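You operate a simulated robot arm through the tools that you are given. There is no shell and no other tool. Be economical: measure what you need, move in short steps, check, and stop when the job is done.

Carry out the task below with a simulated robot arm. There is one attempt and no reset: what you move stays moved.

## Task
Wipe the dirty guide plate clean, one pass with each of two pads.
Fine: use the green pad and the purple pad and put both back where they lay; the third pad and the tray stay put.

It is judged by the outcome, as a careful person would: the job done as asked, and still so three seconds after it is handed in. It fails if anything else is knocked over, pushed out of place, dropped, spilled or broken.

## Robot
A 7-joint arm with a two-finger parallel gripper, fixed in place. Base frame: the origin is at the foot of the arm, x ahead of it, y to its left, z up; the work surface is at about z = 800. Lengths are in mm, angles in rad, forces in N, time in s.
With the tool pointing down near the work surface it reaches from about 300 to 700 mm from the base axis. Its first joint turns from -1.152 to 1.152 rad. Payload 1.57 kg.
The TCP is the grasp point between the finger pads, 30 mm short of the fingertips. In the tool frame z runs along the fingers and y along their closing line. Largest opening 110 mm; finger width 24, thickness 12; the body of the gripper, 48 by 112 mm, starts 78 mm behind the TCP.
Orientation is that of the tool frame in the base frame, as a unit quaternion [w, x, y, z]. With the fingers straight down and closing along the base's y, the tool's x points along the base's -x, its y along +y and its z along -z.

## Interface
- The arm moves only by the tool servo_tool. Its argument "increments" is a list of rows, each an object (a shift or turn left out is 0, a gripper value left out holds the last) with "delta_pos": the shift along the base's x, y, z in units of 300 mm (1.0 is 300 mm), a list of three; "rot": the turn, a rotation vector about the base's x, y, z in units of 90 degrees (1.0 is 90 degrees), a list of three. In form: [{"delta_pos": [tx, ty, tz], "rot": [wx, wy, wz]}, ...]. A call has 1 to 12 rows; each row is the pose to reach, as a shift and turn from the pose commanded when the call began. "gripper" is the opening, from 0 (shut) to 1 (fully open), set as the call begins (left out, the last holds). A call with a number of a shift or a turn outside -1 to 1 is refused whole. Each row takes 0.2 s and may step no farther than 50 mm and 0.15 rad from the row before; otherwise, or with a gripper value out of range, the whole call is refused. A pose out of reach is approached as far as the arm can. The call stops where the force on the tool passes 70 N (or 10 N more than at its start, if that is more) or the arm is blocked; 0.2 s more then pass. Each finger travels about 108 mm/s and halts on what it meets, pressing with about 27 N; the grip force reading is that of the motor and also rises with nothing between the fingers. The clock runs only during rows and for 0.2 s after the last one: add rows that repeat a pose to give the fingers time. The reply holds the time, the measured pose of the TCP, the force on the tool along the base axes, the opening and the grip force, in the units named above and with some noise, with the torque about the TCP (base axes, N m) and any sound that the robot's microphone picked up.
- Cameras (640 x 400 px; columns grow to the right, rows downward): "scene" is fixed at [157.2, -415.1, 1392.7]; the picture's right is [0.82, -0.57, 0.00], its down [-0.43, -0.61, -0.67] and it looks along [0.38, 0.55, -0.75] (base axes); focal length 358 px, centre (320, 200). "wrist" rides on the gripper at [70, 16, -141] in the tool frame; the picture's right is [-0.23, 0.97, 0.00], its down [-0.86, -0.20, -0.48] and it looks along [-0.47, -0.11, 0.88] (tool axes); focal length 222 px, centre (320, 200). There is no depth. A picture from a camera that has moved, and an enlarged one, comes with that camera's place and axes in the base frame and with its lens. The place of the scene camera against the robot may be out by one fixed shift of up to 25 mm in any direction.
- camera(camera): a new picture of that camera. It takes no simulated time.
- close_up(camera, box): a new picture of the part [left, top, right, bottom] of that camera's present view, enlarged. It takes no simulated time.
- job_done(): hands the job in; it is judged then, once.

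Work in short steps. Places have to be worked out from the pictures, the camera data and where the tool is seen: move nearer, look again, correct. Check each grasp and each placing, and mend what went wrong. You have 120 turns and 64 pictures in all, those below and enlarged ones among them. Open the gripper and draw the arm clear of the work before you hand the job in, unless the task says otherwise; then end with one line.

The tools are called after "Emit:" as name(argument=value, ...) on one line, values as JSON. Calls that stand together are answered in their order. servo_tool: Moves the arm, as the interface text tells. Its arguments: {"type":"object","properties":{"increments":{"type":"array"},"gripper":{"type":"number"}},"required":["increments"]} The other tools are called the same way: camera (camera) takes a picture; close_up (camera, box) takes an enlarged picture of a part of a camera's view; job_done () hands the job in.

At the start:

```text
time_s: 0.0
eef_pos: [358.1, -3.9, 1057.2]
orientation: [0.001, 0.0, 1.0, 0.0]
contact_force: [-0.2, -0.4, -0.5]
ft_torque: [-0.03, -0.03, 0.01]
grip_width: 109.8
finger_force: 0.0
```

scene: 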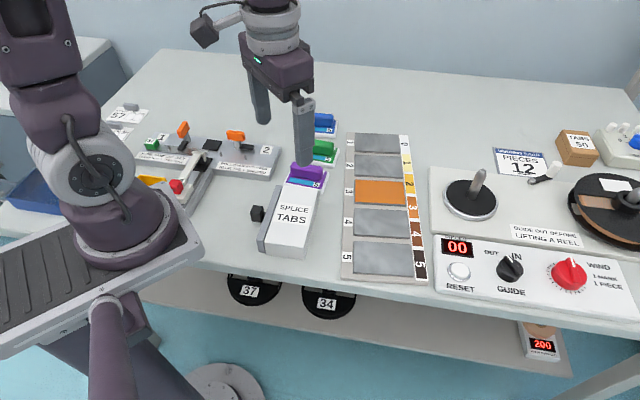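
wrist: 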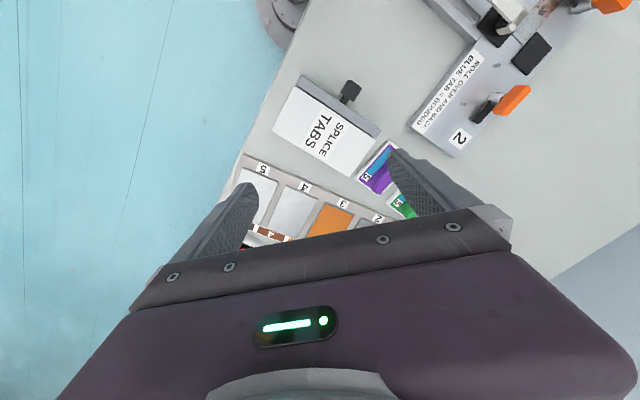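

The scene shows a rail of five plates with plate 3 orange, and three pads (blue, green, purple). I'll enlarge these areas to read the details.

Emit:
close_up(camera="scene", box=[330, 120, 450, 290])

Emit:
close_up(camera="scene", box=[240, 100, 360, 270])

Emit:
close_up(camera="scene", box=[90, 90, 290, 220])

Emit:
close_up(camera="scene", box=[420, 120, 640, 320])

```text
2.35 times, centred on (390, 205) of scene
camera zoom: at [157.2, -415.1, 1392.7], right [0.82, -0.57, 0.0], down [-0.43, -0.61, -0.67], along [0.38, 0.55, -0.75], focal length 843 px, centre (155, 188)
```

zoom: 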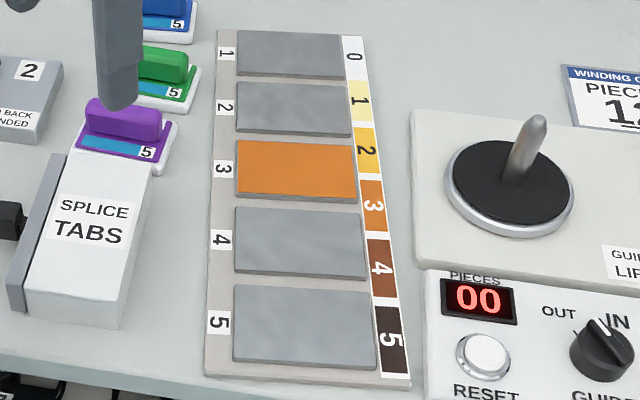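

```text
2.35 times, centred on (300, 185) of scene
camera zoom: at [157.2, -415.1, 1392.7], right [0.82, -0.57, 0.0], down [-0.43, -0.61, -0.67], along [0.38, 0.55, -0.75], focal length 843 px, centre (367, 235)
```

zoom: 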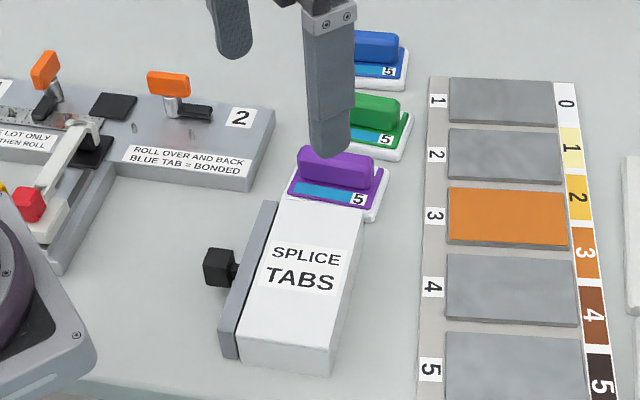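

```text
3.08 times, centred on (190, 155) of scene
camera zoom: at [157.2, -415.1, 1392.7], right [0.82, -0.57, 0.0], down [-0.43, -0.61, -0.67], along [0.38, 0.55, -0.75], focal length 1102 px, centre (720, 338)
```

zoom: 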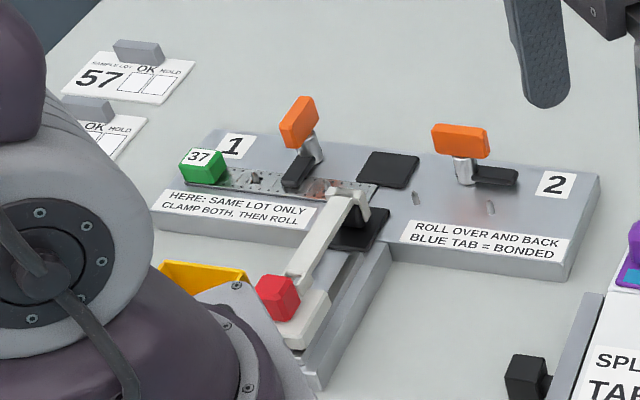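

```text
2.00 times, centred on (530, 220) of scene
camera zoom: at [157.2, -415.1, 1392.7], right [0.82, -0.57, 0.0], down [-0.43, -0.61, -0.67], along [0.38, 0.55, -0.75], focal length 717 px, centre (-100, 160)
```

zoom: 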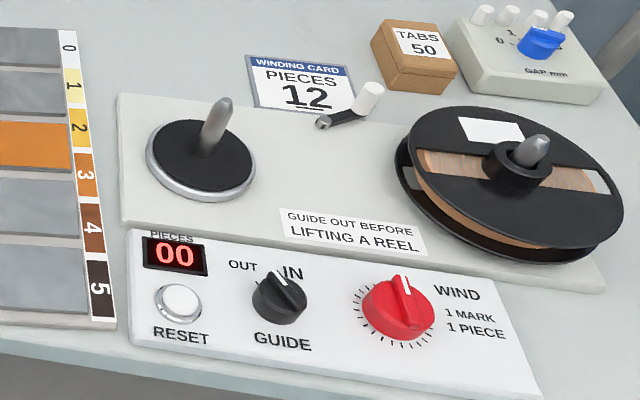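

Rough estimates: plate 3 near (580,-44), purple pad near (458,67), green near (534,116), blue near (600,200). I'll move the wrist camera over the pads for a clearer view.

Emit:
servo_tool(increments=[{"delta_pos": [0.05, 0.13, 0]}, {"delta_pos": [0.1, 0.26, 0]}, {"delta_pos": [0.14, 0.38, 0]}, {"delta_pos": [0.14, 0.38, 0]}])

Emit:
camera(camera="wrist")

Emit:
camera(camera="scene")

```text
time_s: 1.0
eef_pos: [398.6, 110.5, 1057.8]
orientation: [0.0, 0.0, 1.0, 0.0]
contact_force: [-0.1, -0.3, 1.2]
ft_torque: [0.02, 0.01, -0.01]
grip_width: 109.9
finger_force: 0.1
```

```text
57 pictures are left
camera wrist: at [327.8, 127.4, 1197.6], right [0.23, 0.97, 0.0], down [0.86, -0.2, 0.48], along [0.47, -0.11, -0.88], focal length 222 px, centre (320, 200)
```

wrist: 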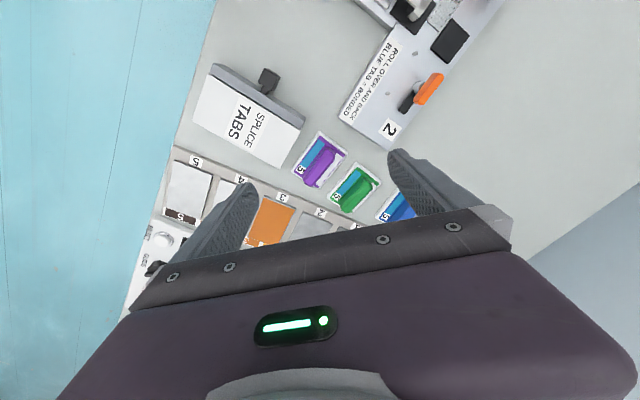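

```text
56 pictures are left
```

scene: 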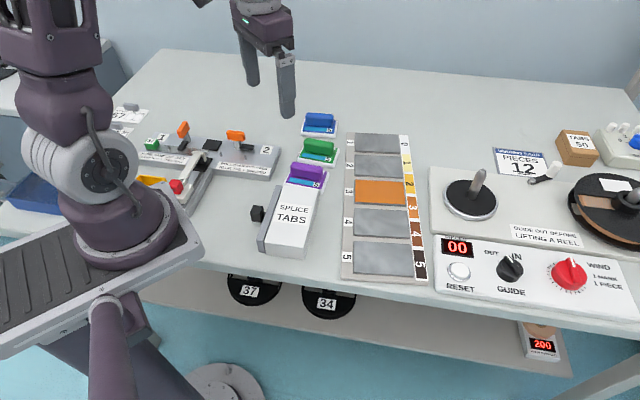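

Emit:
close_up(camera="wrist", box=[240, 110, 420, 222])

Emit:
close_up(camera="scene", box=[270, 100, 360, 200])

```text
3.56 times, centred on (330, 166) of wrist
camera zoom: at [327.8, 127.4, 1197.6], right [0.23, 0.97, 0.0], down [0.86, -0.2, 0.48], along [0.47, -0.11, -0.88], focal length 790 px, centre (284, 321)
```

zoom: 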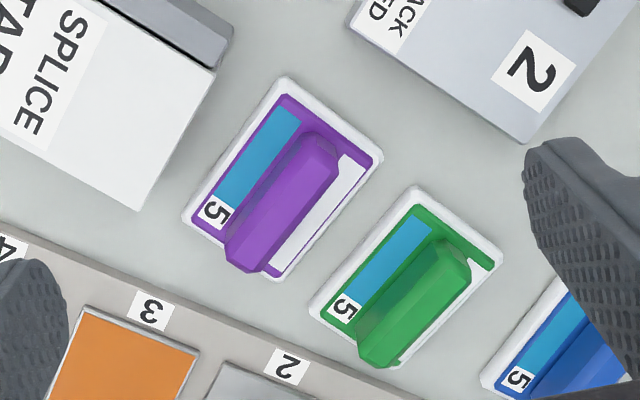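

```text
4.00 times, centred on (315, 150) of scene
camera zoom: at [157.2, -415.1, 1392.7], right [0.82, -0.57, 0.0], down [-0.43, -0.61, -0.67], along [0.38, 0.55, -0.75], focal length 1433 px, centre (340, 400)
```

zoom: 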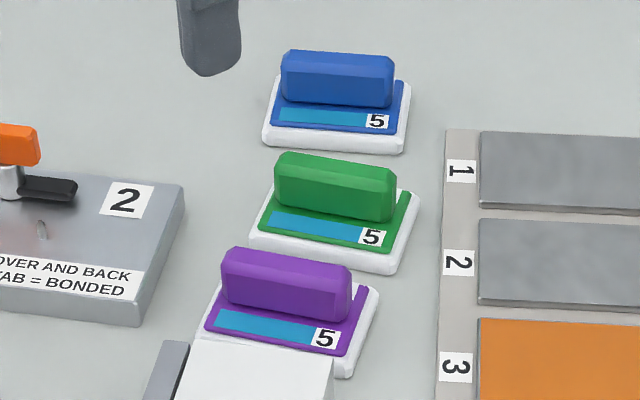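

Pads are about 90×62 mm with their long axis (handle) at about -50° in base: purple centred near (458,95), green near (527,148). I'll turn the tool so the fingers close across the handle, close partway to clear neighbouring pads, and approach above the green pad at a safe height.

Emit:
servo_tool(increments=[{"delta_pos": [0.06, 0.018, -0.05], "rot": [0, 0, -0.08]}, {"delta_pos": [0.12, 0.036, -0.1], "rot": [0, 0, -0.16]}, {"delta_pos": [0.18, 0.054, -0.15], "rot": [0, 0, -0.24]}, {"delta_pos": [0.24, 0.072, -0.2], "rot": [0, 0, -0.32]}, {"delta_pos": [0.3, 0.09, -0.25], "rot": [0, 0, -0.4]}, {"delta_pos": [0.36, 0.11, -0.3], "rot": [0, 0, -0.48]}, {"delta_pos": [0.428, 0.125, -0.35], "rot": [0, 0, -0.553]}, {"delta_pos": [0.428, 0.125, -0.35], "rot": [0, 0, -0.553]}], gripper=0.5)

Emit:
camera(camera="wrist")

Emit:
camera(camera="scene")

```text
time_s: 2.8
eef_pos: [527.4, 147.8, 952.2]
orientation: [0.0, 0.422, 0.907, 0.0]
contact_force: [-0.6, 0.1, -0.1]
ft_torque: [0.0, 0.0, -0.01]
grip_width: 55.0
finger_force: 0.1
```

```text
53 pictures are left
camera wrist: at [493.5, 213.0, 1093.2], right [0.89, 0.45, 0.0], down [0.4, -0.78, 0.48], along [0.22, -0.43, -0.88], focal length 222 px, centre (320, 200)
```

wrist: 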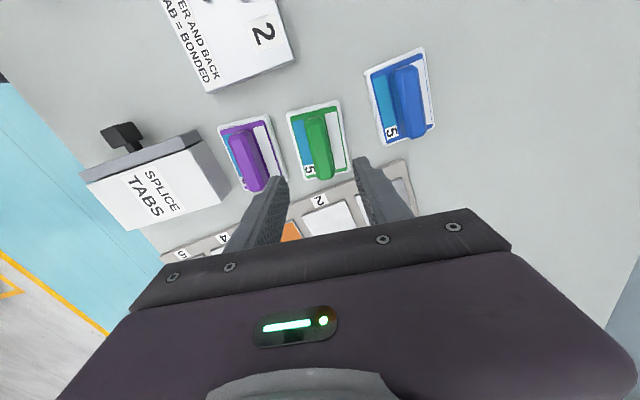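

```text
52 pictures are left
```

scene: 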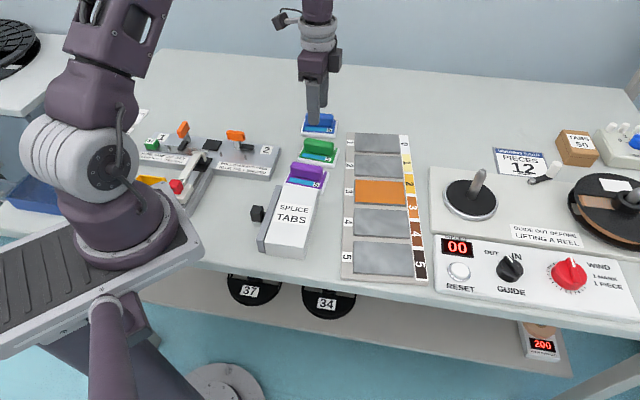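

The tool is rotated. I'll enlarge the wrist view to refine the green pad's position and yaw.

Emit:
close_up(camera="wrist", box=[200, 85, 360, 195])

```text
3.64 times, centred on (280, 140) of wrist
camera zoom: at [493.5, 213.0, 1093.2], right [0.89, 0.45, 0.0], down [0.4, -0.78, 0.48], along [0.22, -0.43, -0.88], focal length 808 px, centre (466, 418)
```

zoom: 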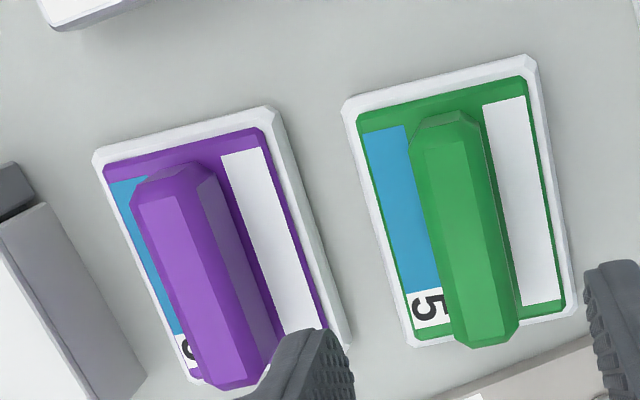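

Green pad centre confirmed at (527,147.5), yaw about -50.5°. Descending in steps to z ≈ 850 with fingers 50 mm apart.

Emit:
servo_tool(increments=[{"delta_pos": [0, 0, -0.1]}, {"delta_pos": [0, 0, -0.2]}, {"delta_pos": [0, 0, -0.29]}, {"delta_pos": [0, 0, -0.29]}], gripper=0.45)

Emit:
camera(camera="wrist")

Emit:
close_up(camera="scene", box=[270, 80, 370, 200])

```text
time_s: 3.8
eef_pos: [528.6, 149.4, 865.4]
orientation: [0.001, 0.421, 0.907, 0.0]
contact_force: [0.4, 1.4, -0.2]
ft_torque: [-0.03, 0.03, -0.01]
grip_width: 49.5
finger_force: 0.0
```

```text
50 pictures are left
camera wrist: at [494.9, 213.4, 1005.6], right [0.89, 0.46, 0.0], down [0.4, -0.78, 0.48], along [0.22, -0.43, -0.88], focal length 222 px, centre (320, 200)
```

wrist: 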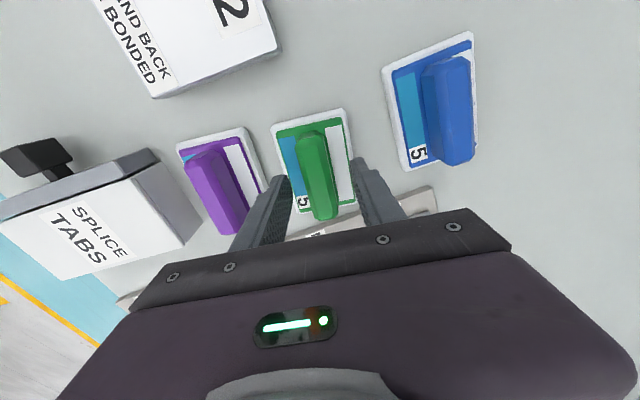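

```text
3.33 times, centred on (320, 140) of scene
camera zoom: at [157.2, -415.1, 1392.7], right [0.82, -0.57, 0.0], down [-0.43, -0.61, -0.67], along [0.38, 0.55, -0.75], focal length 1194 px, centre (320, 400)
```

zoom: 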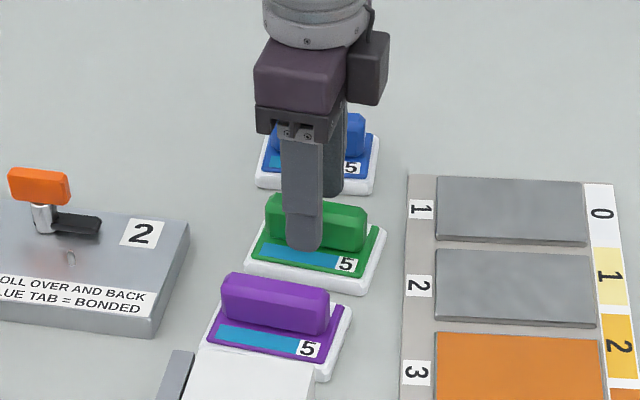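

Fingers straddle the green handle. Lower in small steps, watching force.

Emit:
servo_tool(increments=[{"delta_pos": [0, 0, -0.02]}, {"delta_pos": [0, 0, -0.04]}, {"delta_pos": [0, 0, -0.05]}])

Emit:
close_up(camera="scene", box=[290, 110, 350, 185])

```text
time_s: 4.6
eef_pos: [528.2, 148.6, 848.7]
orientation: [-0.001, 0.421, 0.907, 0.0]
contact_force: [0.1, 0.4, -0.3]
ft_torque: [0.01, -0.01, 0.04]
grip_width: 49.6
finger_force: 0.1
```

```text
5.33 times, centred on (320, 148) of scene
camera zoom: at [157.2, -415.1, 1392.7], right [0.82, -0.57, 0.0], down [-0.43, -0.61, -0.67], along [0.38, 0.55, -0.75], focal length 1911 px, centre (320, 480)
```

zoom: 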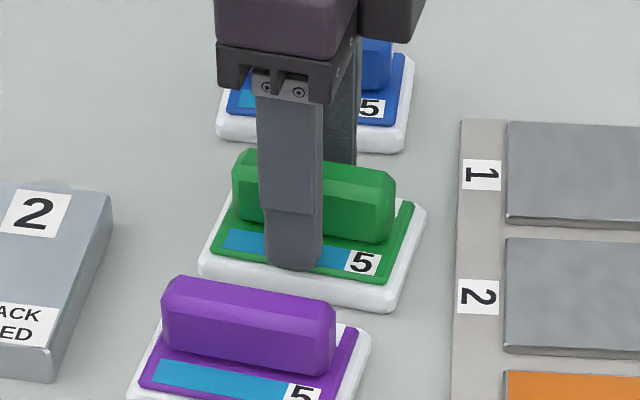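

Tips are just above the pad's plate with the handle between. Closing now.

Emit:
servo_tool(increments=[{"delta_pos": [0, 0, 0]}, {"delta_pos": [0, 0, 0]}, {"delta_pos": [0, 0, 0]}], gripper=0)

```text
time_s: 5.4
eef_pos: [527.8, 147.9, 849.4]
orientation: [-0.001, 0.422, 0.907, 0.0]
contact_force: [0.2, -0.1, 0.0]
ft_torque: [0.0, -0.02, 0.02]
grip_width: 21.1
finger_force: 26.9
```

Gripped (21 mm). Lift 110 mm and check.

Emit:
servo_tool(increments=[{"delta_pos": [0, 0, 0.04]}, {"delta_pos": [0, 0, 0.12]}, {"delta_pos": [0, 0, 0.24]}, {"delta_pos": [0, 0, 0.36]}, {"delta_pos": [0, 0, 0.36]}])

Emit:
camera(camera="scene")

Emit:
camera(camera="wrist")

```text
time_s: 6.6
eef_pos: [526.1, 147.5, 956.5]
orientation: [0.0, 0.421, 0.907, 0.0]
contact_force: [0.0, -1.1, -1.4]
ft_torque: [-0.01, -0.04, -0.02]
grip_width: 20.9
finger_force: 27.2
```

```text
47 pictures are left
```

scene: 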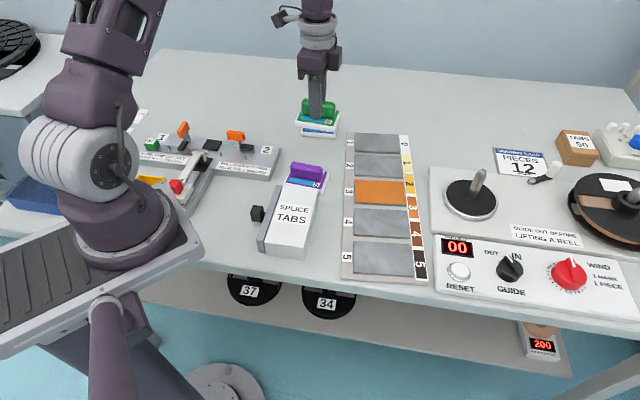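

```text
46 pictures are left
camera wrist: at [491.9, 211.9, 1097.9], right [0.89, 0.46, 0.0], down [0.4, -0.78, 0.48], along [0.22, -0.43, -0.88], focal length 222 px, centre (320, 200)
```

wrist: 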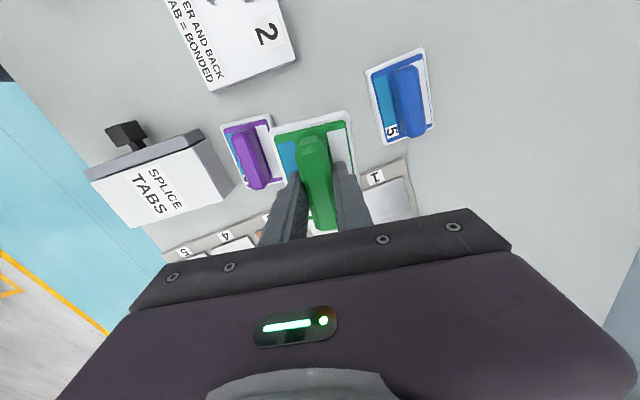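

The pad is held level and square. Now carry it over beyond plate 3 so the wrist camera sits above the plate, turning +12° towards the rack's direction, to measure the plate.

Emit:
servo_tool(increments=[{"delta_pos": [0.03, -0.12, 0], "rot": [0, 0, 0.02]}, {"delta_pos": [0.06, -0.26, 0], "rot": [0, 0, 0.045]}, {"delta_pos": [0.1, -0.4, 0], "rot": [0, 0, 0.07]}, {"delta_pos": [0.14, -0.54, 0], "rot": [0, 0, 0.095]}, {"delta_pos": [0.18, -0.68, 0], "rot": [0, 0, 0.115]}, {"delta_pos": [0.223, -0.82, 0], "rot": [0, 0, 0.133]}, {"delta_pos": [0.223, -0.82, 0], "rot": [0, 0, 0.133]}])

Emit:
camera(camera="wrist")

```text
time_s: 8.2
eef_pos: [596.1, -95.3, 958.3]
orientation: [0.0, 0.323, 0.946, 0.0]
contact_force: [0.5, -0.6, -0.9]
ft_torque: [0.01, 0.02, -0.02]
grip_width: 21.1
finger_force: 27.0
```

```text
45 pictures are left
camera wrist: at [550.0, -39.6, 1098.4], right [0.78, 0.63, 0.0], down [0.55, -0.68, 0.48], along [0.3, -0.37, -0.88], focal length 222 px, centre (320, 200)
```

wrist: 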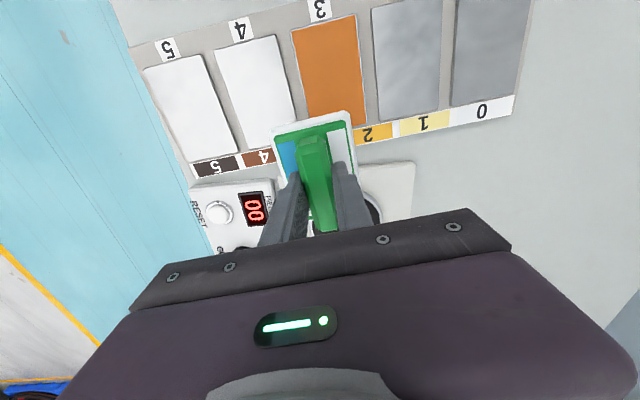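

Clear view of plate 3; enlarge to measure its corners.

Emit:
close_up(camera="wrist", box=[240, 0, 416, 150])

Emit:
close_up(camera="wrist", box=[130, 0, 530, 250])

```text
2.67 times, centred on (328, 75) of wrist
camera zoom: at [550.0, -39.6, 1098.4], right [0.78, 0.63, 0.0], down [0.55, -0.68, 0.48], along [0.3, -0.37, -0.88], focal length 592 px, centre (299, 533)
```

zoom: 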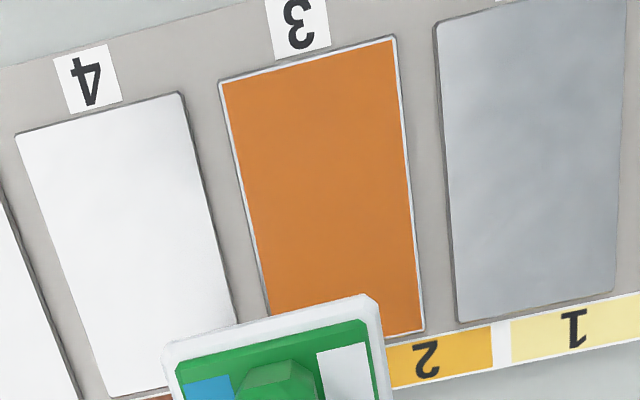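

```text
1.60 times, centred on (330, 125) of wrist
camera zoom: at [550.0, -39.6, 1098.4], right [0.78, 0.63, 0.0], down [0.55, -0.68, 0.48], along [0.3, -0.37, -0.88], focal length 355 px, centre (304, 320)
```

zoom: 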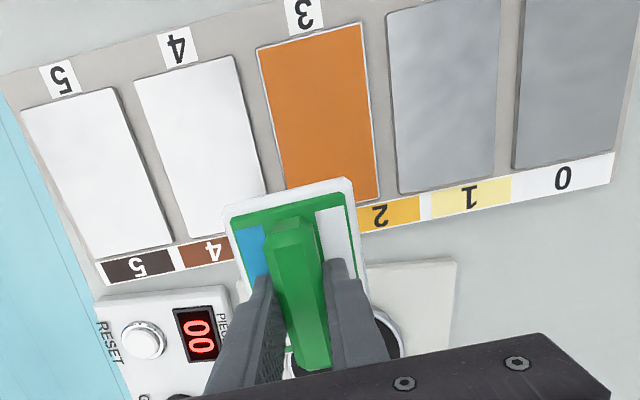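

Plate 3 measures about 110×69 mm, centred at (562.6,-33.2), long axis at -39.2°. A 90 mm pad laid across covers its full width with ~5 mm margin to the neighbours' edges, so I'll turn the pad by +88.5° and stroke along the plate's length; first move above the start end.

Emit:
servo_tool(increments=[{"delta_pos": [-0.02, 0.028, 0], "rot": [0, 0, 0.089]}, {"delta_pos": [-0.04, 0.056, 0], "rot": [0, 0, 0.178]}, {"delta_pos": [-0.06, 0.085, 0], "rot": [0, 0, 0.268]}, {"delta_pos": [-0.08, 0.115, 0], "rot": [0, 0, 0.357]}, {"delta_pos": [-0.1, 0.145, 0], "rot": [0, 0, 0.447]}, {"delta_pos": [-0.125, 0.175, 0], "rot": [0, 0, 0.536]}, {"delta_pos": [-0.15, 0.205, 0], "rot": [0, 0, 0.626]}, {"delta_pos": [-0.175, 0.235, -0.05], "rot": [0, 0, 0.715]}, {"delta_pos": [-0.2, 0.265, -0.1], "rot": [0, 0, 0.805]}, {"delta_pos": [-0.22, 0.29, -0.15], "rot": [0, 0, 0.894]}, {"delta_pos": [-0.232, 0.317, -0.2], "rot": [0, 0, 0.983]}, {"delta_pos": [-0.232, 0.317, -0.2], "rot": [0, 0, 0.983]}])

Emit:
camera(camera="wrist")

Emit:
close_up(camera="scene", box=[250, 100, 450, 290])

```text
time_s: 10.8
eef_pos: [524.3, -1.6, 896.3]
orientation: [0.001, -0.429, 0.903, -0.001]
contact_force: [0.1, 0.1, -0.5]
ft_torque: [0.01, 0.04, -0.03]
grip_width: 21.1
finger_force: 26.9
```

```text
42 pictures are left
camera wrist: at [466.3, -45.4, 1038.5], right [-0.61, 0.79, 0.0], down [0.7, 0.54, 0.48], along [0.38, 0.29, -0.88], focal length 222 px, centre (320, 200)
```

wrist: 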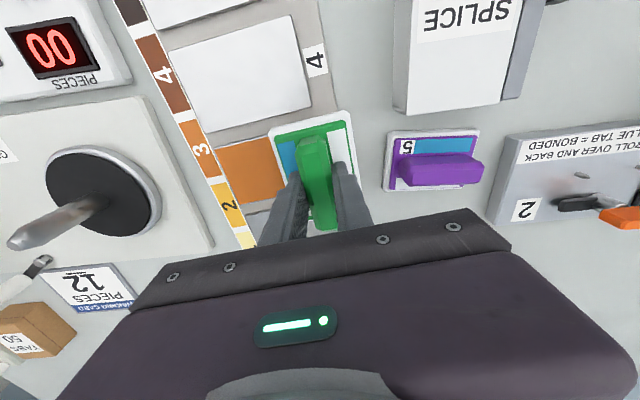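

```text
2.11 times, centred on (350, 195) of scene
camera zoom: at [157.2, -415.1, 1392.7], right [0.82, -0.57, 0.0], down [-0.43, -0.61, -0.67], along [0.38, 0.55, -0.75], focal length 754 px, centre (257, 210)
```

zoom: 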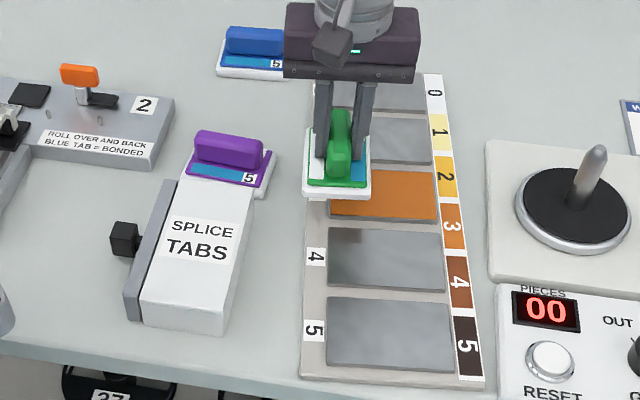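

Pose is on target. Descend to just above the plate, then step down gently for contact.

Emit:
servo_tool(increments=[{"delta_pos": [0, 0, -0.06]}, {"delta_pos": [0, 0, -0.11]}, {"delta_pos": [0, 0, -0.11]}])

Emit:
close_up(camera="wrist", box=[160, 80, 400, 240])

```text
time_s: 11.6
eef_pos: [525.8, -3.0, 865.4]
orientation: [-0.001, -0.428, 0.904, 0.001]
contact_force: [-4.6, 0.8, 13.9]
ft_torque: [-0.04, 0.12, -0.03]
grip_width: 21.1
finger_force: 26.6
```

```text
2.50 times, centred on (280, 160) of wrist
camera zoom: at [466.9, -45.3, 1006.1], right [-0.61, 0.79, 0.0], down [0.7, 0.54, 0.48], along [0.38, 0.29, -0.88], focal length 555 px, centre (420, 300)
```

zoom: 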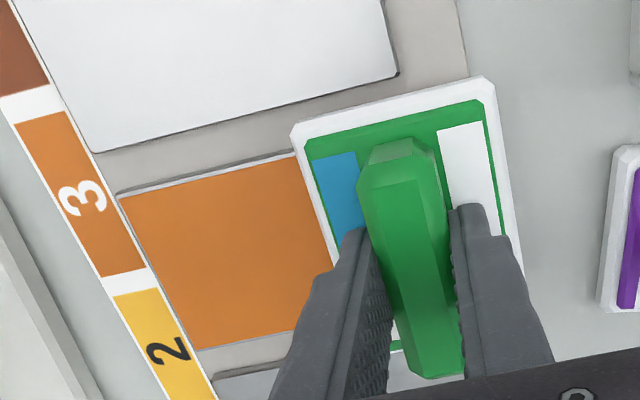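

Contact at TCP z≈865 with ~14 N, pad straddling the plate width well. Now one straight stroke of 96 mm along the plate, then lift.

Emit:
servo_tool(increments=[{"delta_pos": [0.031, -0.0253, 0]}, {"delta_pos": [0.062, -0.0506, 0]}, {"delta_pos": [0.093, -0.0759, 0]}, {"delta_pos": [0.124, -0.1012, 0]}, {"delta_pos": [0.155, -0.1264, 0]}, {"delta_pos": [0.186, -0.1517, 0]}, {"delta_pos": [0.217, -0.177, 0]}, {"delta_pos": [0.248, -0.2023, 0]}, {"delta_pos": [0.248, -0.2023, 0]}])

Emit:
camera(camera="wrist")

```text
time_s: 13.6
eef_pos: [599.0, -62.8, 864.8]
orientation: [0.0, -0.428, 0.904, 0.001]
contact_force: [-4.6, 7.8, 23.2]
ft_torque: [0.34, 0.32, -0.02]
grip_width: 21.1
finger_force: 26.7
```

```text
39 pictures are left
camera wrist: at [541.3, -106.1, 1005.7], right [-0.61, 0.79, 0.0], down [0.7, 0.54, 0.48], along [0.38, 0.29, -0.88], focal length 222 px, centre (320, 200)
```

wrist: 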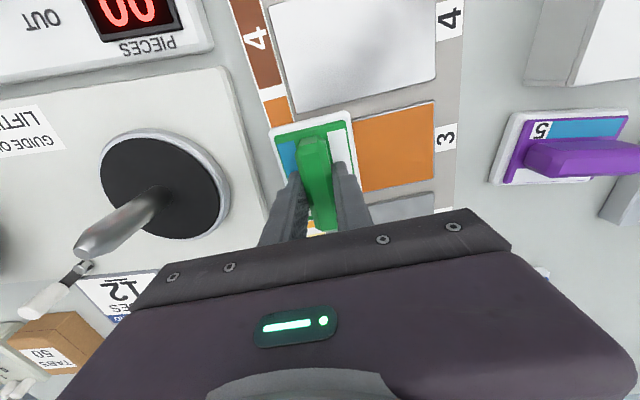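

Stroke done at ~23 N. Lift and look at the plate.

Emit:
servo_tool(increments=[{"delta_pos": [0, 0, 0.03]}, {"delta_pos": [0, 0, 0.15]}, {"delta_pos": [0, 0, 0.3]}, {"delta_pos": [0, 0, 0.3]}])

Emit:
close_up(camera="scene", box=[330, 120, 450, 290])

Emit:
close_up(camera="wrist", box=[200, 20, 520, 220])

```text
time_s: 14.6
eef_pos: [599.6, -60.7, 957.4]
orientation: [-0.001, -0.428, 0.904, 0.001]
contact_force: [-0.3, -0.1, 0.2]
ft_torque: [0.03, -0.01, 0.02]
grip_width: 21.2
finger_force: 27.0
```

```text
2.35 times, centred on (390, 205) of scene
camera zoom: at [157.2, -415.1, 1392.7], right [0.82, -0.57, 0.0], down [-0.43, -0.61, -0.67], along [0.38, 0.55, -0.75], focal length 843 px, centre (155, 188)
```

zoom: 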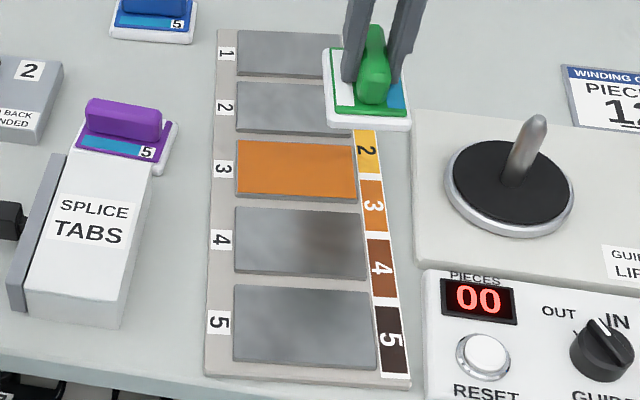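

```text
2.00 times, centred on (360, 120) of wrist
camera zoom: at [541.4, -104.0, 1097.6], right [-0.61, 0.79, 0.0], down [0.7, 0.53, 0.48], along [0.38, 0.29, -0.88], focal length 444 px, centre (240, 360)
```

zoom: 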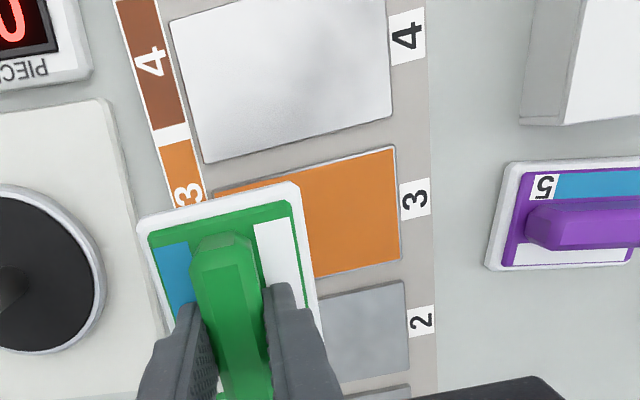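

The plate looks unchanged to my eye. I'll turn the pad back so its label faces the scene camera, to see whether its indicator or underside changed.

Emit:
servo_tool(increments=[{"rot": [0, 0, -0.089]}, {"rot": [0, 0, -0.178]}, {"rot": [0, 0, -0.268]}, {"rot": [0, 0, -0.357]}, {"rot": [0, 0, -0.447]}, {"rot": [0, 0, -0.536]}, {"rot": [0, 0, -0.626]}, {"rot": [0, 0, -0.715]}, {"rot": [0, 0, -0.805]}, {"rot": [0, 0, -0.894]}, {"rot": [0, 0, -0.983]}, {"rot": [0, 0, -0.983]}])

Emit:
close_up(camera="scene", box=[330, 100, 450, 220])

Emit:
close_up(camera="wrist", box=[240, 0, 416, 150])

```text
time_s: 17.2
eef_pos: [600.3, -62.6, 954.8]
orientation: [-0.001, 0.325, 0.946, 0.001]
contact_force: [-0.6, -0.2, -0.4]
ft_torque: [0.02, -0.03, -0.03]
grip_width: 21.2
finger_force: 26.6
```

```text
3.33 times, centred on (390, 160) of scene
camera zoom: at [157.2, -415.1, 1392.7], right [0.82, -0.57, 0.0], down [-0.43, -0.61, -0.67], along [0.38, 0.55, -0.75], focal length 1194 px, centre (87, 333)
```

zoom: 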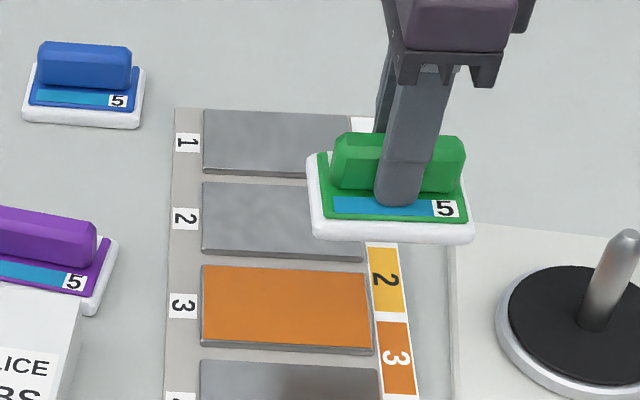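

```text
2.67 times, centred on (328, 75) of wrist
camera zoom: at [553.2, -7.0, 1095.7], right [0.78, 0.63, 0.0], down [0.55, -0.68, 0.48], along [0.3, -0.37, -0.88], focal length 592 px, centre (299, 533)
```

zoom: 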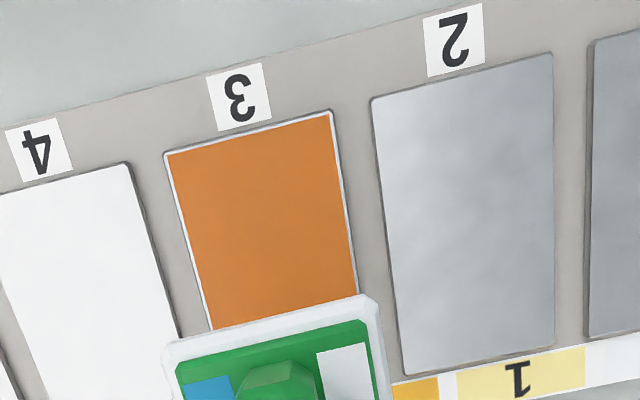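

No visible change on plate or pad gauge; the pad hasn't slipped in the grip. I'll put green back by exactly reversing my motions, then use purple with its long axis along the plate and a longer stroke, and compare the effect.

Emit:
servo_tool(increments=[{"delta_pos": [-0.04, 0.12, 0], "rot": [0, 0, -0.022]}, {"delta_pos": [-0.08, 0.24, 0], "rot": [0, 0, -0.044]}, {"delta_pos": [-0.12, 0.36, 0], "rot": [0, 0, -0.066]}, {"delta_pos": [-0.16, 0.48, 0], "rot": [0, 0, -0.088]}, {"delta_pos": [-0.2, 0.6, 0], "rot": [0, 0, -0.11]}, {"delta_pos": [-0.239, 0.7053, 0], "rot": [0, 0, -0.133]}, {"delta_pos": [-0.239, 0.7053, -0.12], "rot": [0, 0, -0.133]}, {"delta_pos": [-0.239, 0.7053, -0.24], "rot": [0, 0, -0.133]}, {"delta_pos": [-0.239, 0.7053, -0.3], "rot": [0, 0, -0.133]}, {"delta_pos": [-0.239, 0.7053, -0.3], "rot": [0, 0, -0.133]}])

Emit:
close_up(camera="scene", box=[270, 100, 360, 200])

```text
time_s: 19.4
eef_pos: [528.0, 149.8, 864.4]
orientation: [0.0, 0.421, 0.907, 0.0]
contact_force: [-0.8, 0.9, -0.2]
ft_torque: [0.05, 0.0, 0.02]
grip_width: 21.2
finger_force: 27.1
```

```text
4.00 times, centred on (315, 150) of scene
camera zoom: at [157.2, -415.1, 1392.7], right [0.82, -0.57, 0.0], down [-0.43, -0.61, -0.67], along [0.38, 0.55, -0.75], focal length 1433 px, centre (340, 400)
```

zoom: 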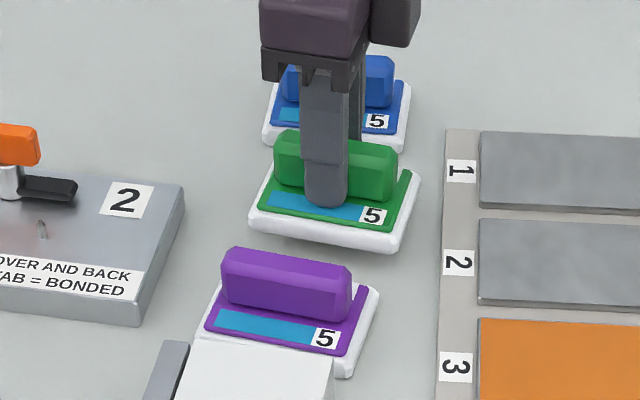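

Aligned over the original spot. Lower the last 15 mm and check contact.

Emit:
servo_tool(increments=[{"delta_pos": [0, 0, -0.025]}, {"delta_pos": [0, 0, -0.045]}, {"delta_pos": [0, 0, -0.05]}, {"delta_pos": [0, 0, -0.05]}])

Emit:
close_up(camera="scene", box=[270, 100, 360, 200])

```text
time_s: 20.4
eef_pos: [528.4, 148.4, 849.4]
orientation: [0.0, 0.421, 0.907, 0.001]
contact_force: [-0.4, -1.0, -0.2]
ft_torque: [0.01, -0.06, -0.02]
grip_width: 21.1
finger_force: 26.6
```

```text
4.00 times, centred on (315, 150) of scene
camera zoom: at [157.2, -415.1, 1392.7], right [0.82, -0.57, 0.0], down [-0.43, -0.61, -0.67], along [0.38, 0.55, -0.75], focal length 1433 px, centre (340, 400)
```

zoom: 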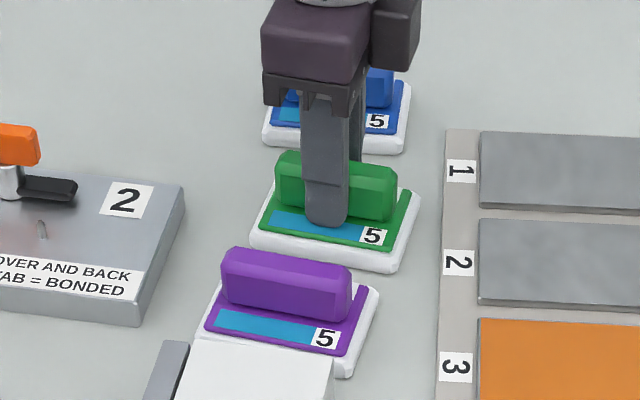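

Back in its original place in the picture. A 1 mm nudge down to be sure of contact, then release to 50 mm and rise.

Emit:
servo_tool(increments=[{"delta_pos": [0, 0, -0.003]}, {"delta_pos": [0, 0, -0.003]}])

Emit:
servo_tool(increments=[{"delta_pos": [0, 0, 0]}, {"delta_pos": [0, 0, 0]}], gripper=0.45)

Emit:
servo_tool(increments=[{"delta_pos": [0, 0, 0.05]}, {"delta_pos": [0, 0, 0.15]}, {"delta_pos": [0, 0, 0.3]}, {"delta_pos": [0, 0, 0.3]}])

Emit:
close_up(camera="wrist", box=[200, 85, 360, 195])

```text
time_s: 21.0
eef_pos: [527.5, 148.4, 849.2]
orientation: [0.0, 0.421, 0.907, 0.001]
contact_force: [0.1, -0.1, 1.5]
ft_torque: [-0.06, -0.05, 0.03]
grip_width: 21.2
finger_force: 26.9
```

```text
time_s: 21.6
eef_pos: [528.6, 147.8, 849.0]
orientation: [0.0, 0.421, 0.907, 0.001]
contact_force: [0.1, 0.8, -0.2]
ft_torque: [0.0, 0.0, -0.02]
grip_width: 49.3
finger_force: 0.1
```

```text
time_s: 22.6
eef_pos: [527.6, 149.3, 939.9]
orientation: [0.0, 0.422, 0.907, -0.001]
contact_force: [-0.5, 0.6, 0.5]
ft_torque: [0.01, 0.01, 0.0]
grip_width: 49.4
finger_force: 0.1
```

```text
3.64 times, centred on (280, 140) of wrist
camera zoom: at [493.5, 213.3, 1081.0], right [0.89, 0.46, 0.0], down [0.4, -0.78, 0.48], along [0.22, -0.43, -0.88], focal length 808 px, centre (466, 418)
```

zoom: 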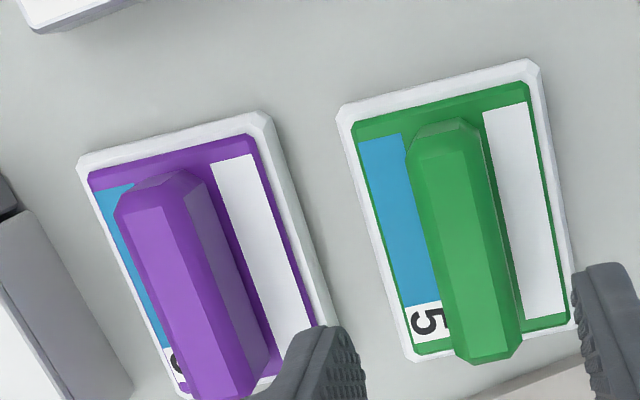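

Green is back, gauge strips unchanged. Next, purple, centred near (458.5,94.5): move above and descend partway.

Emit:
servo_tool(increments=[{"delta_pos": [-0.1, -0.08, 0]}, {"delta_pos": [-0.2, -0.15, 0]}, {"delta_pos": [-0.232, -0.18, -0.1]}, {"delta_pos": [-0.232, -0.18, -0.23]}, {"delta_pos": [-0.232, -0.18, -0.23]}])

Emit:
close_up(camera="wrist", box=[220, 85, 420, 240])

Emit:
close_up(camera="scene", box=[260, 110, 350, 210])

```text
time_s: 23.8
eef_pos: [459.0, 94.8, 871.5]
orientation: [0.0, 0.421, 0.907, 0.0]
contact_force: [0.1, -0.3, -0.1]
ft_torque: [-0.01, 0.0, 0.02]
grip_width: 49.4
finger_force: 0.1
```

```text
2.58 times, centred on (320, 162) of wrist
camera zoom: at [424.7, 158.3, 1012.2], right [0.89, 0.46, 0.0], down [0.4, -0.78, 0.48], along [0.22, -0.43, -0.88], focal length 573 px, centre (320, 297)
```

zoom: 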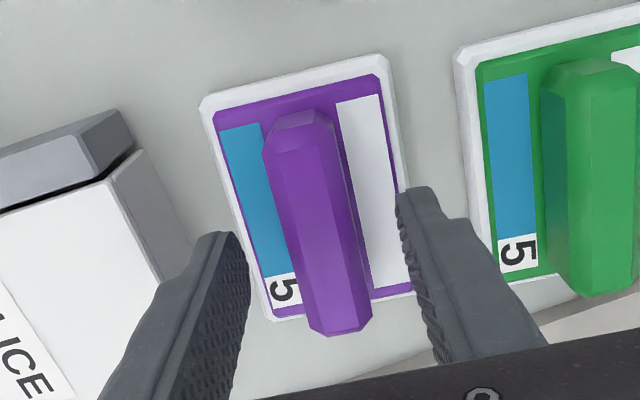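

```text
4.00 times, centred on (305, 160) of scene
camera zoom: at [157.2, -415.1, 1392.7], right [0.82, -0.57, 0.0], down [-0.43, -0.61, -0.67], along [0.38, 0.55, -0.75], focal length 1433 px, centre (380, 360)
```

zoom: 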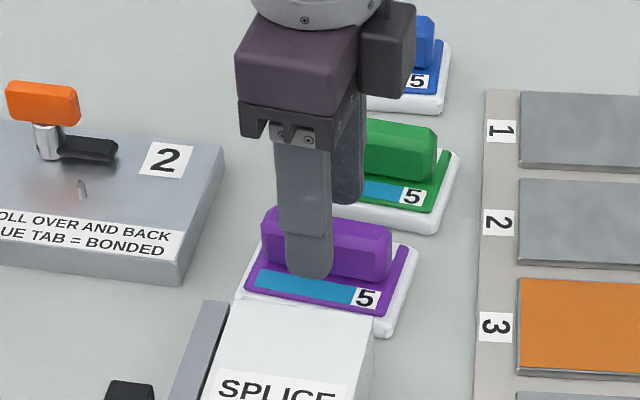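

Centred and clear of the box. Descend to grip height and close.

Emit:
servo_tool(increments=[{"delta_pos": [0, 0, -0.03]}, {"delta_pos": [0, 0, -0.055]}, {"delta_pos": [0, 0, -0.072]}, {"delta_pos": [0, 0, -0.072]}])

Emit:
servo_tool(increments=[{"delta_pos": [0, 0, 0]}, {"delta_pos": [0, 0, 0]}, {"delta_pos": [0, 0, 0]}], gripper=0)

Emit:
servo_tool(increments=[{"delta_pos": [0, 0, 0.04]}, {"delta_pos": [0, 0, 0.12]}, {"delta_pos": [0, 0, 0.24]}, {"delta_pos": [0, 0, 0.36]}, {"delta_pos": [0, 0, 0.36]}])

Emit:
camera(camera="scene")

```text
time_s: 24.8
eef_pos: [458.8, 95.0, 848.6]
orientation: [0.0, 0.42, 0.907, 0.0]
contact_force: [0.3, 0.6, 0.6]
ft_torque: [0.04, 0.06, 0.0]
grip_width: 49.7
finger_force: 0.0
```

```text
time_s: 25.6
eef_pos: [457.9, 94.2, 848.0]
orientation: [0.0, 0.421, 0.907, 0.0]
contact_force: [-0.1, 0.8, 0.1]
ft_torque: [0.0, -0.02, 0.01]
grip_width: 21.1
finger_force: 27.0
```

```text
time_s: 26.8
eef_pos: [458.9, 97.5, 958.1]
orientation: [0.0, 0.421, 0.907, 0.0]
contact_force: [0.4, 0.0, 0.3]
ft_torque: [0.0, -0.03, 0.01]
grip_width: 21.2
finger_force: 26.9
```

```text
29 pictures are left
```

scene: 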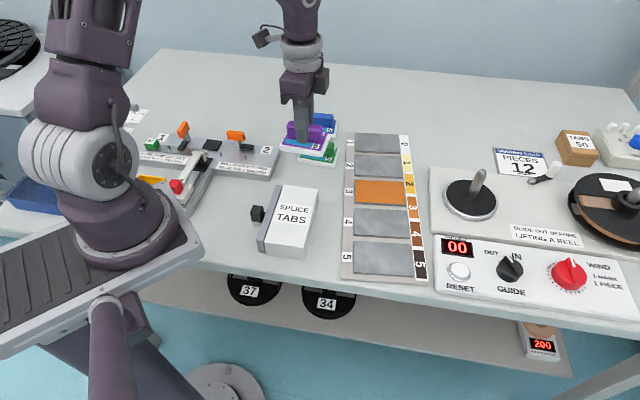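

Purple held, level. Now move over the plate's near end with the pad's long axis along the plate (+11.3°), then down to just above it.

Emit:
servo_tool(increments=[{"delta_pos": [0.055, -0.08, 0], "rot": [0, 0, 0.0314]}, {"delta_pos": [0.11, -0.16, 0], "rot": [0, 0, 0.0628]}, {"delta_pos": [0.165, -0.24, 0], "rot": [0, 0, 0.0942]}, {"delta_pos": [0.2167, -0.3203, 0], "rot": [0, 0, 0.1256]}, {"delta_pos": [0.2167, -0.3203, -0.1], "rot": [0, 0, 0.1256]}, {"delta_pos": [0.2167, -0.3203, -0.2], "rot": [0, 0, 0.1256]}, {"delta_pos": [0.2167, -0.3203, -0.27], "rot": [0, 0, 0.1256]}, {"delta_pos": [0.2167, -0.3203, -0.27], "rot": [0, 0, 0.1256]}])

Emit:
close_up(camera="scene", box=[310, 120, 450, 260])

Emit:
camera(camera="wrist")

```text
time_s: 28.6
eef_pos: [523.9, -1.1, 874.8]
orientation: [0.001, 0.329, 0.944, -0.001]
contact_force: [1.0, -0.5, -0.4]
ft_torque: [0.02, -0.02, -0.02]
grip_width: 21.2
finger_force: 27.2
```

```text
2.86 times, centred on (380, 190) of scene
camera zoom: at [157.2, -415.1, 1392.7], right [0.82, -0.57, 0.0], down [-0.43, -0.61, -0.67], along [0.38, 0.55, -0.75], focal length 1024 px, centre (149, 229)
```

zoom: 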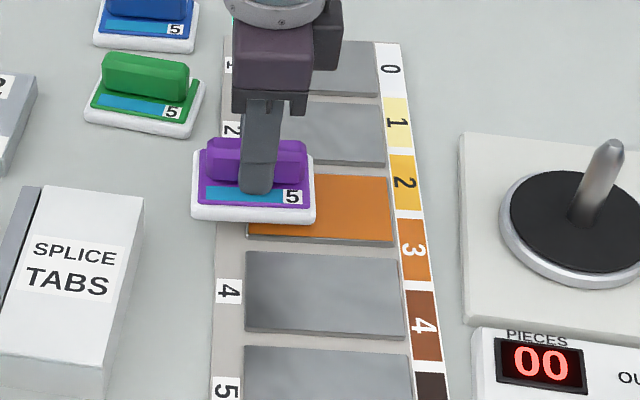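

```text
27 pictures are left
camera wrist: at [478.3, 55.8, 1014.7], right [0.78, 0.62, 0.0], down [0.55, -0.69, 0.48], along [0.3, -0.37, -0.88], focal length 222 px, centre (320, 200)
```

wrist: 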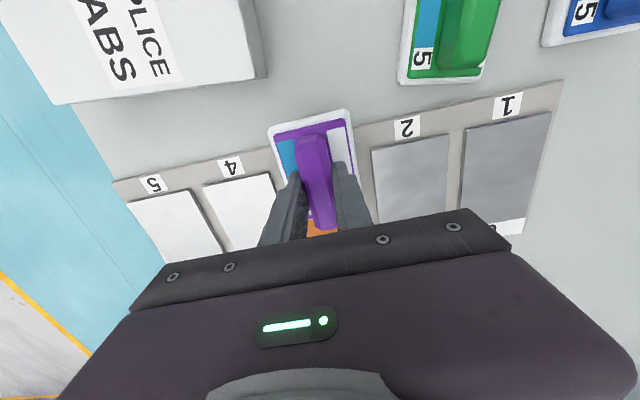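

Aligned. Lower gently to contact.

Emit:
servo_tool(increments=[{"delta_pos": [0, 0, -0.018]}, {"delta_pos": [0, 0, -0.028]}, {"delta_pos": [0, 0, -0.032]}, {"delta_pos": [0, 0, -0.032]}])

```text
time_s: 29.6
eef_pos: [524.5, -1.5, 865.5]
orientation: [0.0, 0.33, 0.944, 0.0]
contact_force: [-0.4, 1.7, 8.0]
ft_torque: [-0.05, -0.03, 0.0]
grip_width: 21.0
finger_force: 26.8
```

Contact at 8 N. One straight stroke of 95 mm along the plate.

Emit:
servo_tool(increments=[{"delta_pos": [0.0245, -0.02, 0]}, {"delta_pos": [0.0491, -0.04, 0]}, {"delta_pos": [0.0736, -0.06, 0]}, {"delta_pos": [0.0982, -0.08, 0]}, {"delta_pos": [0.1227, -0.1, 0]}, {"delta_pos": [0.1472, -0.12, 0]}, {"delta_pos": [0.1718, -0.14, 0]}, {"delta_pos": [0.1963, -0.16, 0]}, {"delta_pos": [0.2209, -0.18, 0]}, {"delta_pos": [0.2454, -0.2, 0]}, {"delta_pos": [0.2454, -0.2, 0]}])

Emit:
close_up(camera="scene", box=[310, 120, 450, 260])

```text
time_s: 32.0
eef_pos: [597.2, -61.6, 864.3]
orientation: [0.0, 0.329, 0.944, 0.0]
contact_force: [0.0, -0.4, -1.2]
ft_torque: [-0.03, 0.01, -0.02]
grip_width: 21.2
finger_force: 26.9
```

```text
2.86 times, centred on (380, 190) of scene
camera zoom: at [157.2, -415.1, 1392.7], right [0.82, -0.57, 0.0], down [-0.43, -0.61, -0.67], along [0.38, 0.55, -0.75], focal length 1024 px, centre (149, 229)
```

zoom: 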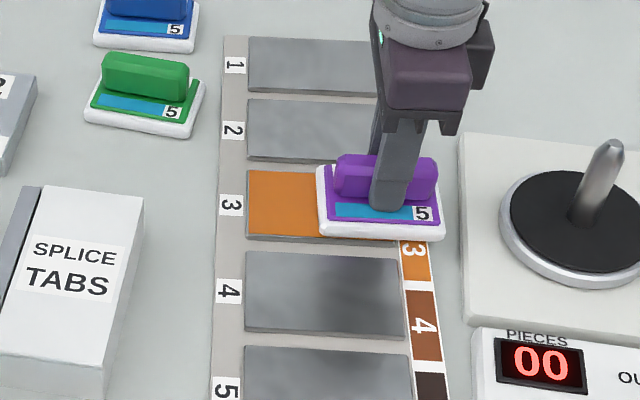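

Force has dropped to zero by the end of this stroke, so contact was lost somewhere. Lift and look at the plate and pad.

Emit:
servo_tool(increments=[{"delta_pos": [0, 0, 0.05]}, {"delta_pos": [0, 0, 0.17]}, {"delta_pos": [0, 0, 0.3]}, {"delta_pos": [0, 0, 0.3]}])

Emit:
camera(camera="wrist")

Emit:
close_up(camera="scene", box=[330, 110, 450, 280])

```text
time_s: 33.0
eef_pos: [599.1, -60.8, 955.5]
orientation: [0.0, 0.33, 0.944, 0.0]
contact_force: [0.3, -0.3, -0.1]
ft_torque: [0.0, 0.02, -0.01]
grip_width: 21.2
finger_force: 27.2
```

```text
25 pictures are left
camera wrist: at [552.4, -3.6, 1096.1], right [0.78, 0.62, 0.0], down [0.55, -0.69, 0.48], along [0.3, -0.38, -0.88], focal length 222 px, centre (320, 200)
```

wrist: 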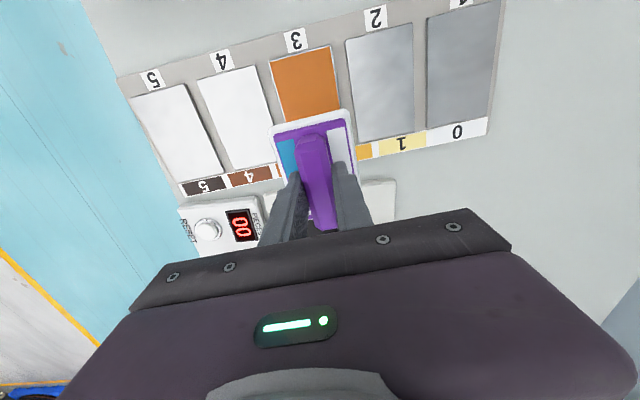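

```text
2.35 times, centred on (390, 195) of scene
camera zoom: at [157.2, -415.1, 1392.7], right [0.82, -0.57, 0.0], down [-0.43, -0.61, -0.67], along [0.38, 0.55, -0.75], focal length 843 px, centre (155, 212)
```

zoom: 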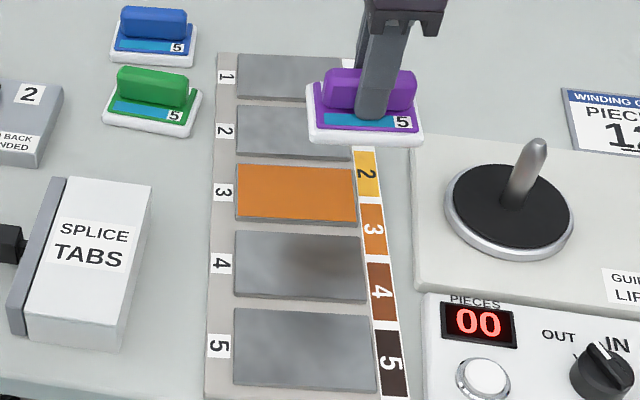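

Neither stroke shows an effect: purple lost pressure, and green's stroke stopped just short of the plate's full length. I'll repeat purple's pass properly: pad across the plate (rigid grip direction), longer stroke end to end, and firm pressure.

Emit:
servo_tool(increments=[{"delta_pos": [-0.025, 0.02, 0], "rot": [0, 0, 0.0904]}, {"delta_pos": [-0.05, 0.04, 0], "rot": [0, 0, 0.1808]}, {"delta_pos": [-0.075, 0.06, 0], "rot": [0, 0, 0.2712]}, {"delta_pos": [-0.1, 0.08, 0], "rot": [0, 0, 0.3616]}, {"delta_pos": [-0.125, 0.1, 0], "rot": [0, 0, 0.452]}, {"delta_pos": [-0.15, 0.12, 0], "rot": [0, 0, 0.5424]}, {"delta_pos": [-0.175, 0.14, 0], "rot": [0, 0, 0.6328]}, {"delta_pos": [-0.2, 0.16, 0], "rot": [0, 0, 0.7232]}, {"delta_pos": [-0.225, 0.18, -0.05], "rot": [0, 0, 0.8136]}, {"delta_pos": [-0.25, 0.2, -0.12], "rot": [0, 0, 0.904]}, {"delta_pos": [-0.276, 0.2253, -0.2], "rot": [0, 0, 0.9944]}, {"delta_pos": [-0.276, 0.2253, -0.2], "rot": [0, 0, 0.9944]}])

Emit:
servo_tool(increments=[{"delta_pos": [0, 0, -0.04]}, {"delta_pos": [0, 0, -0.08]}, {"delta_pos": [0, 0, -0.1]}, {"delta_pos": [0, 0, -0.1]}])

```text
time_s: 35.6
eef_pos: [513.0, 6.1, 894.1]
orientation: [0.0, -0.431, 0.903, 0.0]
contact_force: [-0.7, -0.4, 0.1]
ft_torque: [0.0, -0.02, -0.02]
grip_width: 20.9
finger_force: 26.7
```

```text
time_s: 36.6
eef_pos: [515.3, 4.9, 865.6]
orientation: [0.0, -0.431, 0.902, 0.0]
contact_force: [-0.3, 0.2, 1.5]
ft_torque: [0.0, 0.0, 0.01]
grip_width: 21.3
finger_force: 26.9
```

Just touching. Press in small increments to learn the stiffness.

Emit:
servo_tool(increments=[{"delta_pos": [0, 0, -0.004]}, {"delta_pos": [0, 0, -0.004]}])

```text
time_s: 37.2
eef_pos: [514.8, 4.8, 865.2]
orientation: [0.0, -0.431, 0.902, -0.001]
contact_force: [-2.1, -1.0, 18.7]
ft_torque: [-0.3, -0.06, -0.02]
grip_width: 21.3
finger_force: 27.2
```

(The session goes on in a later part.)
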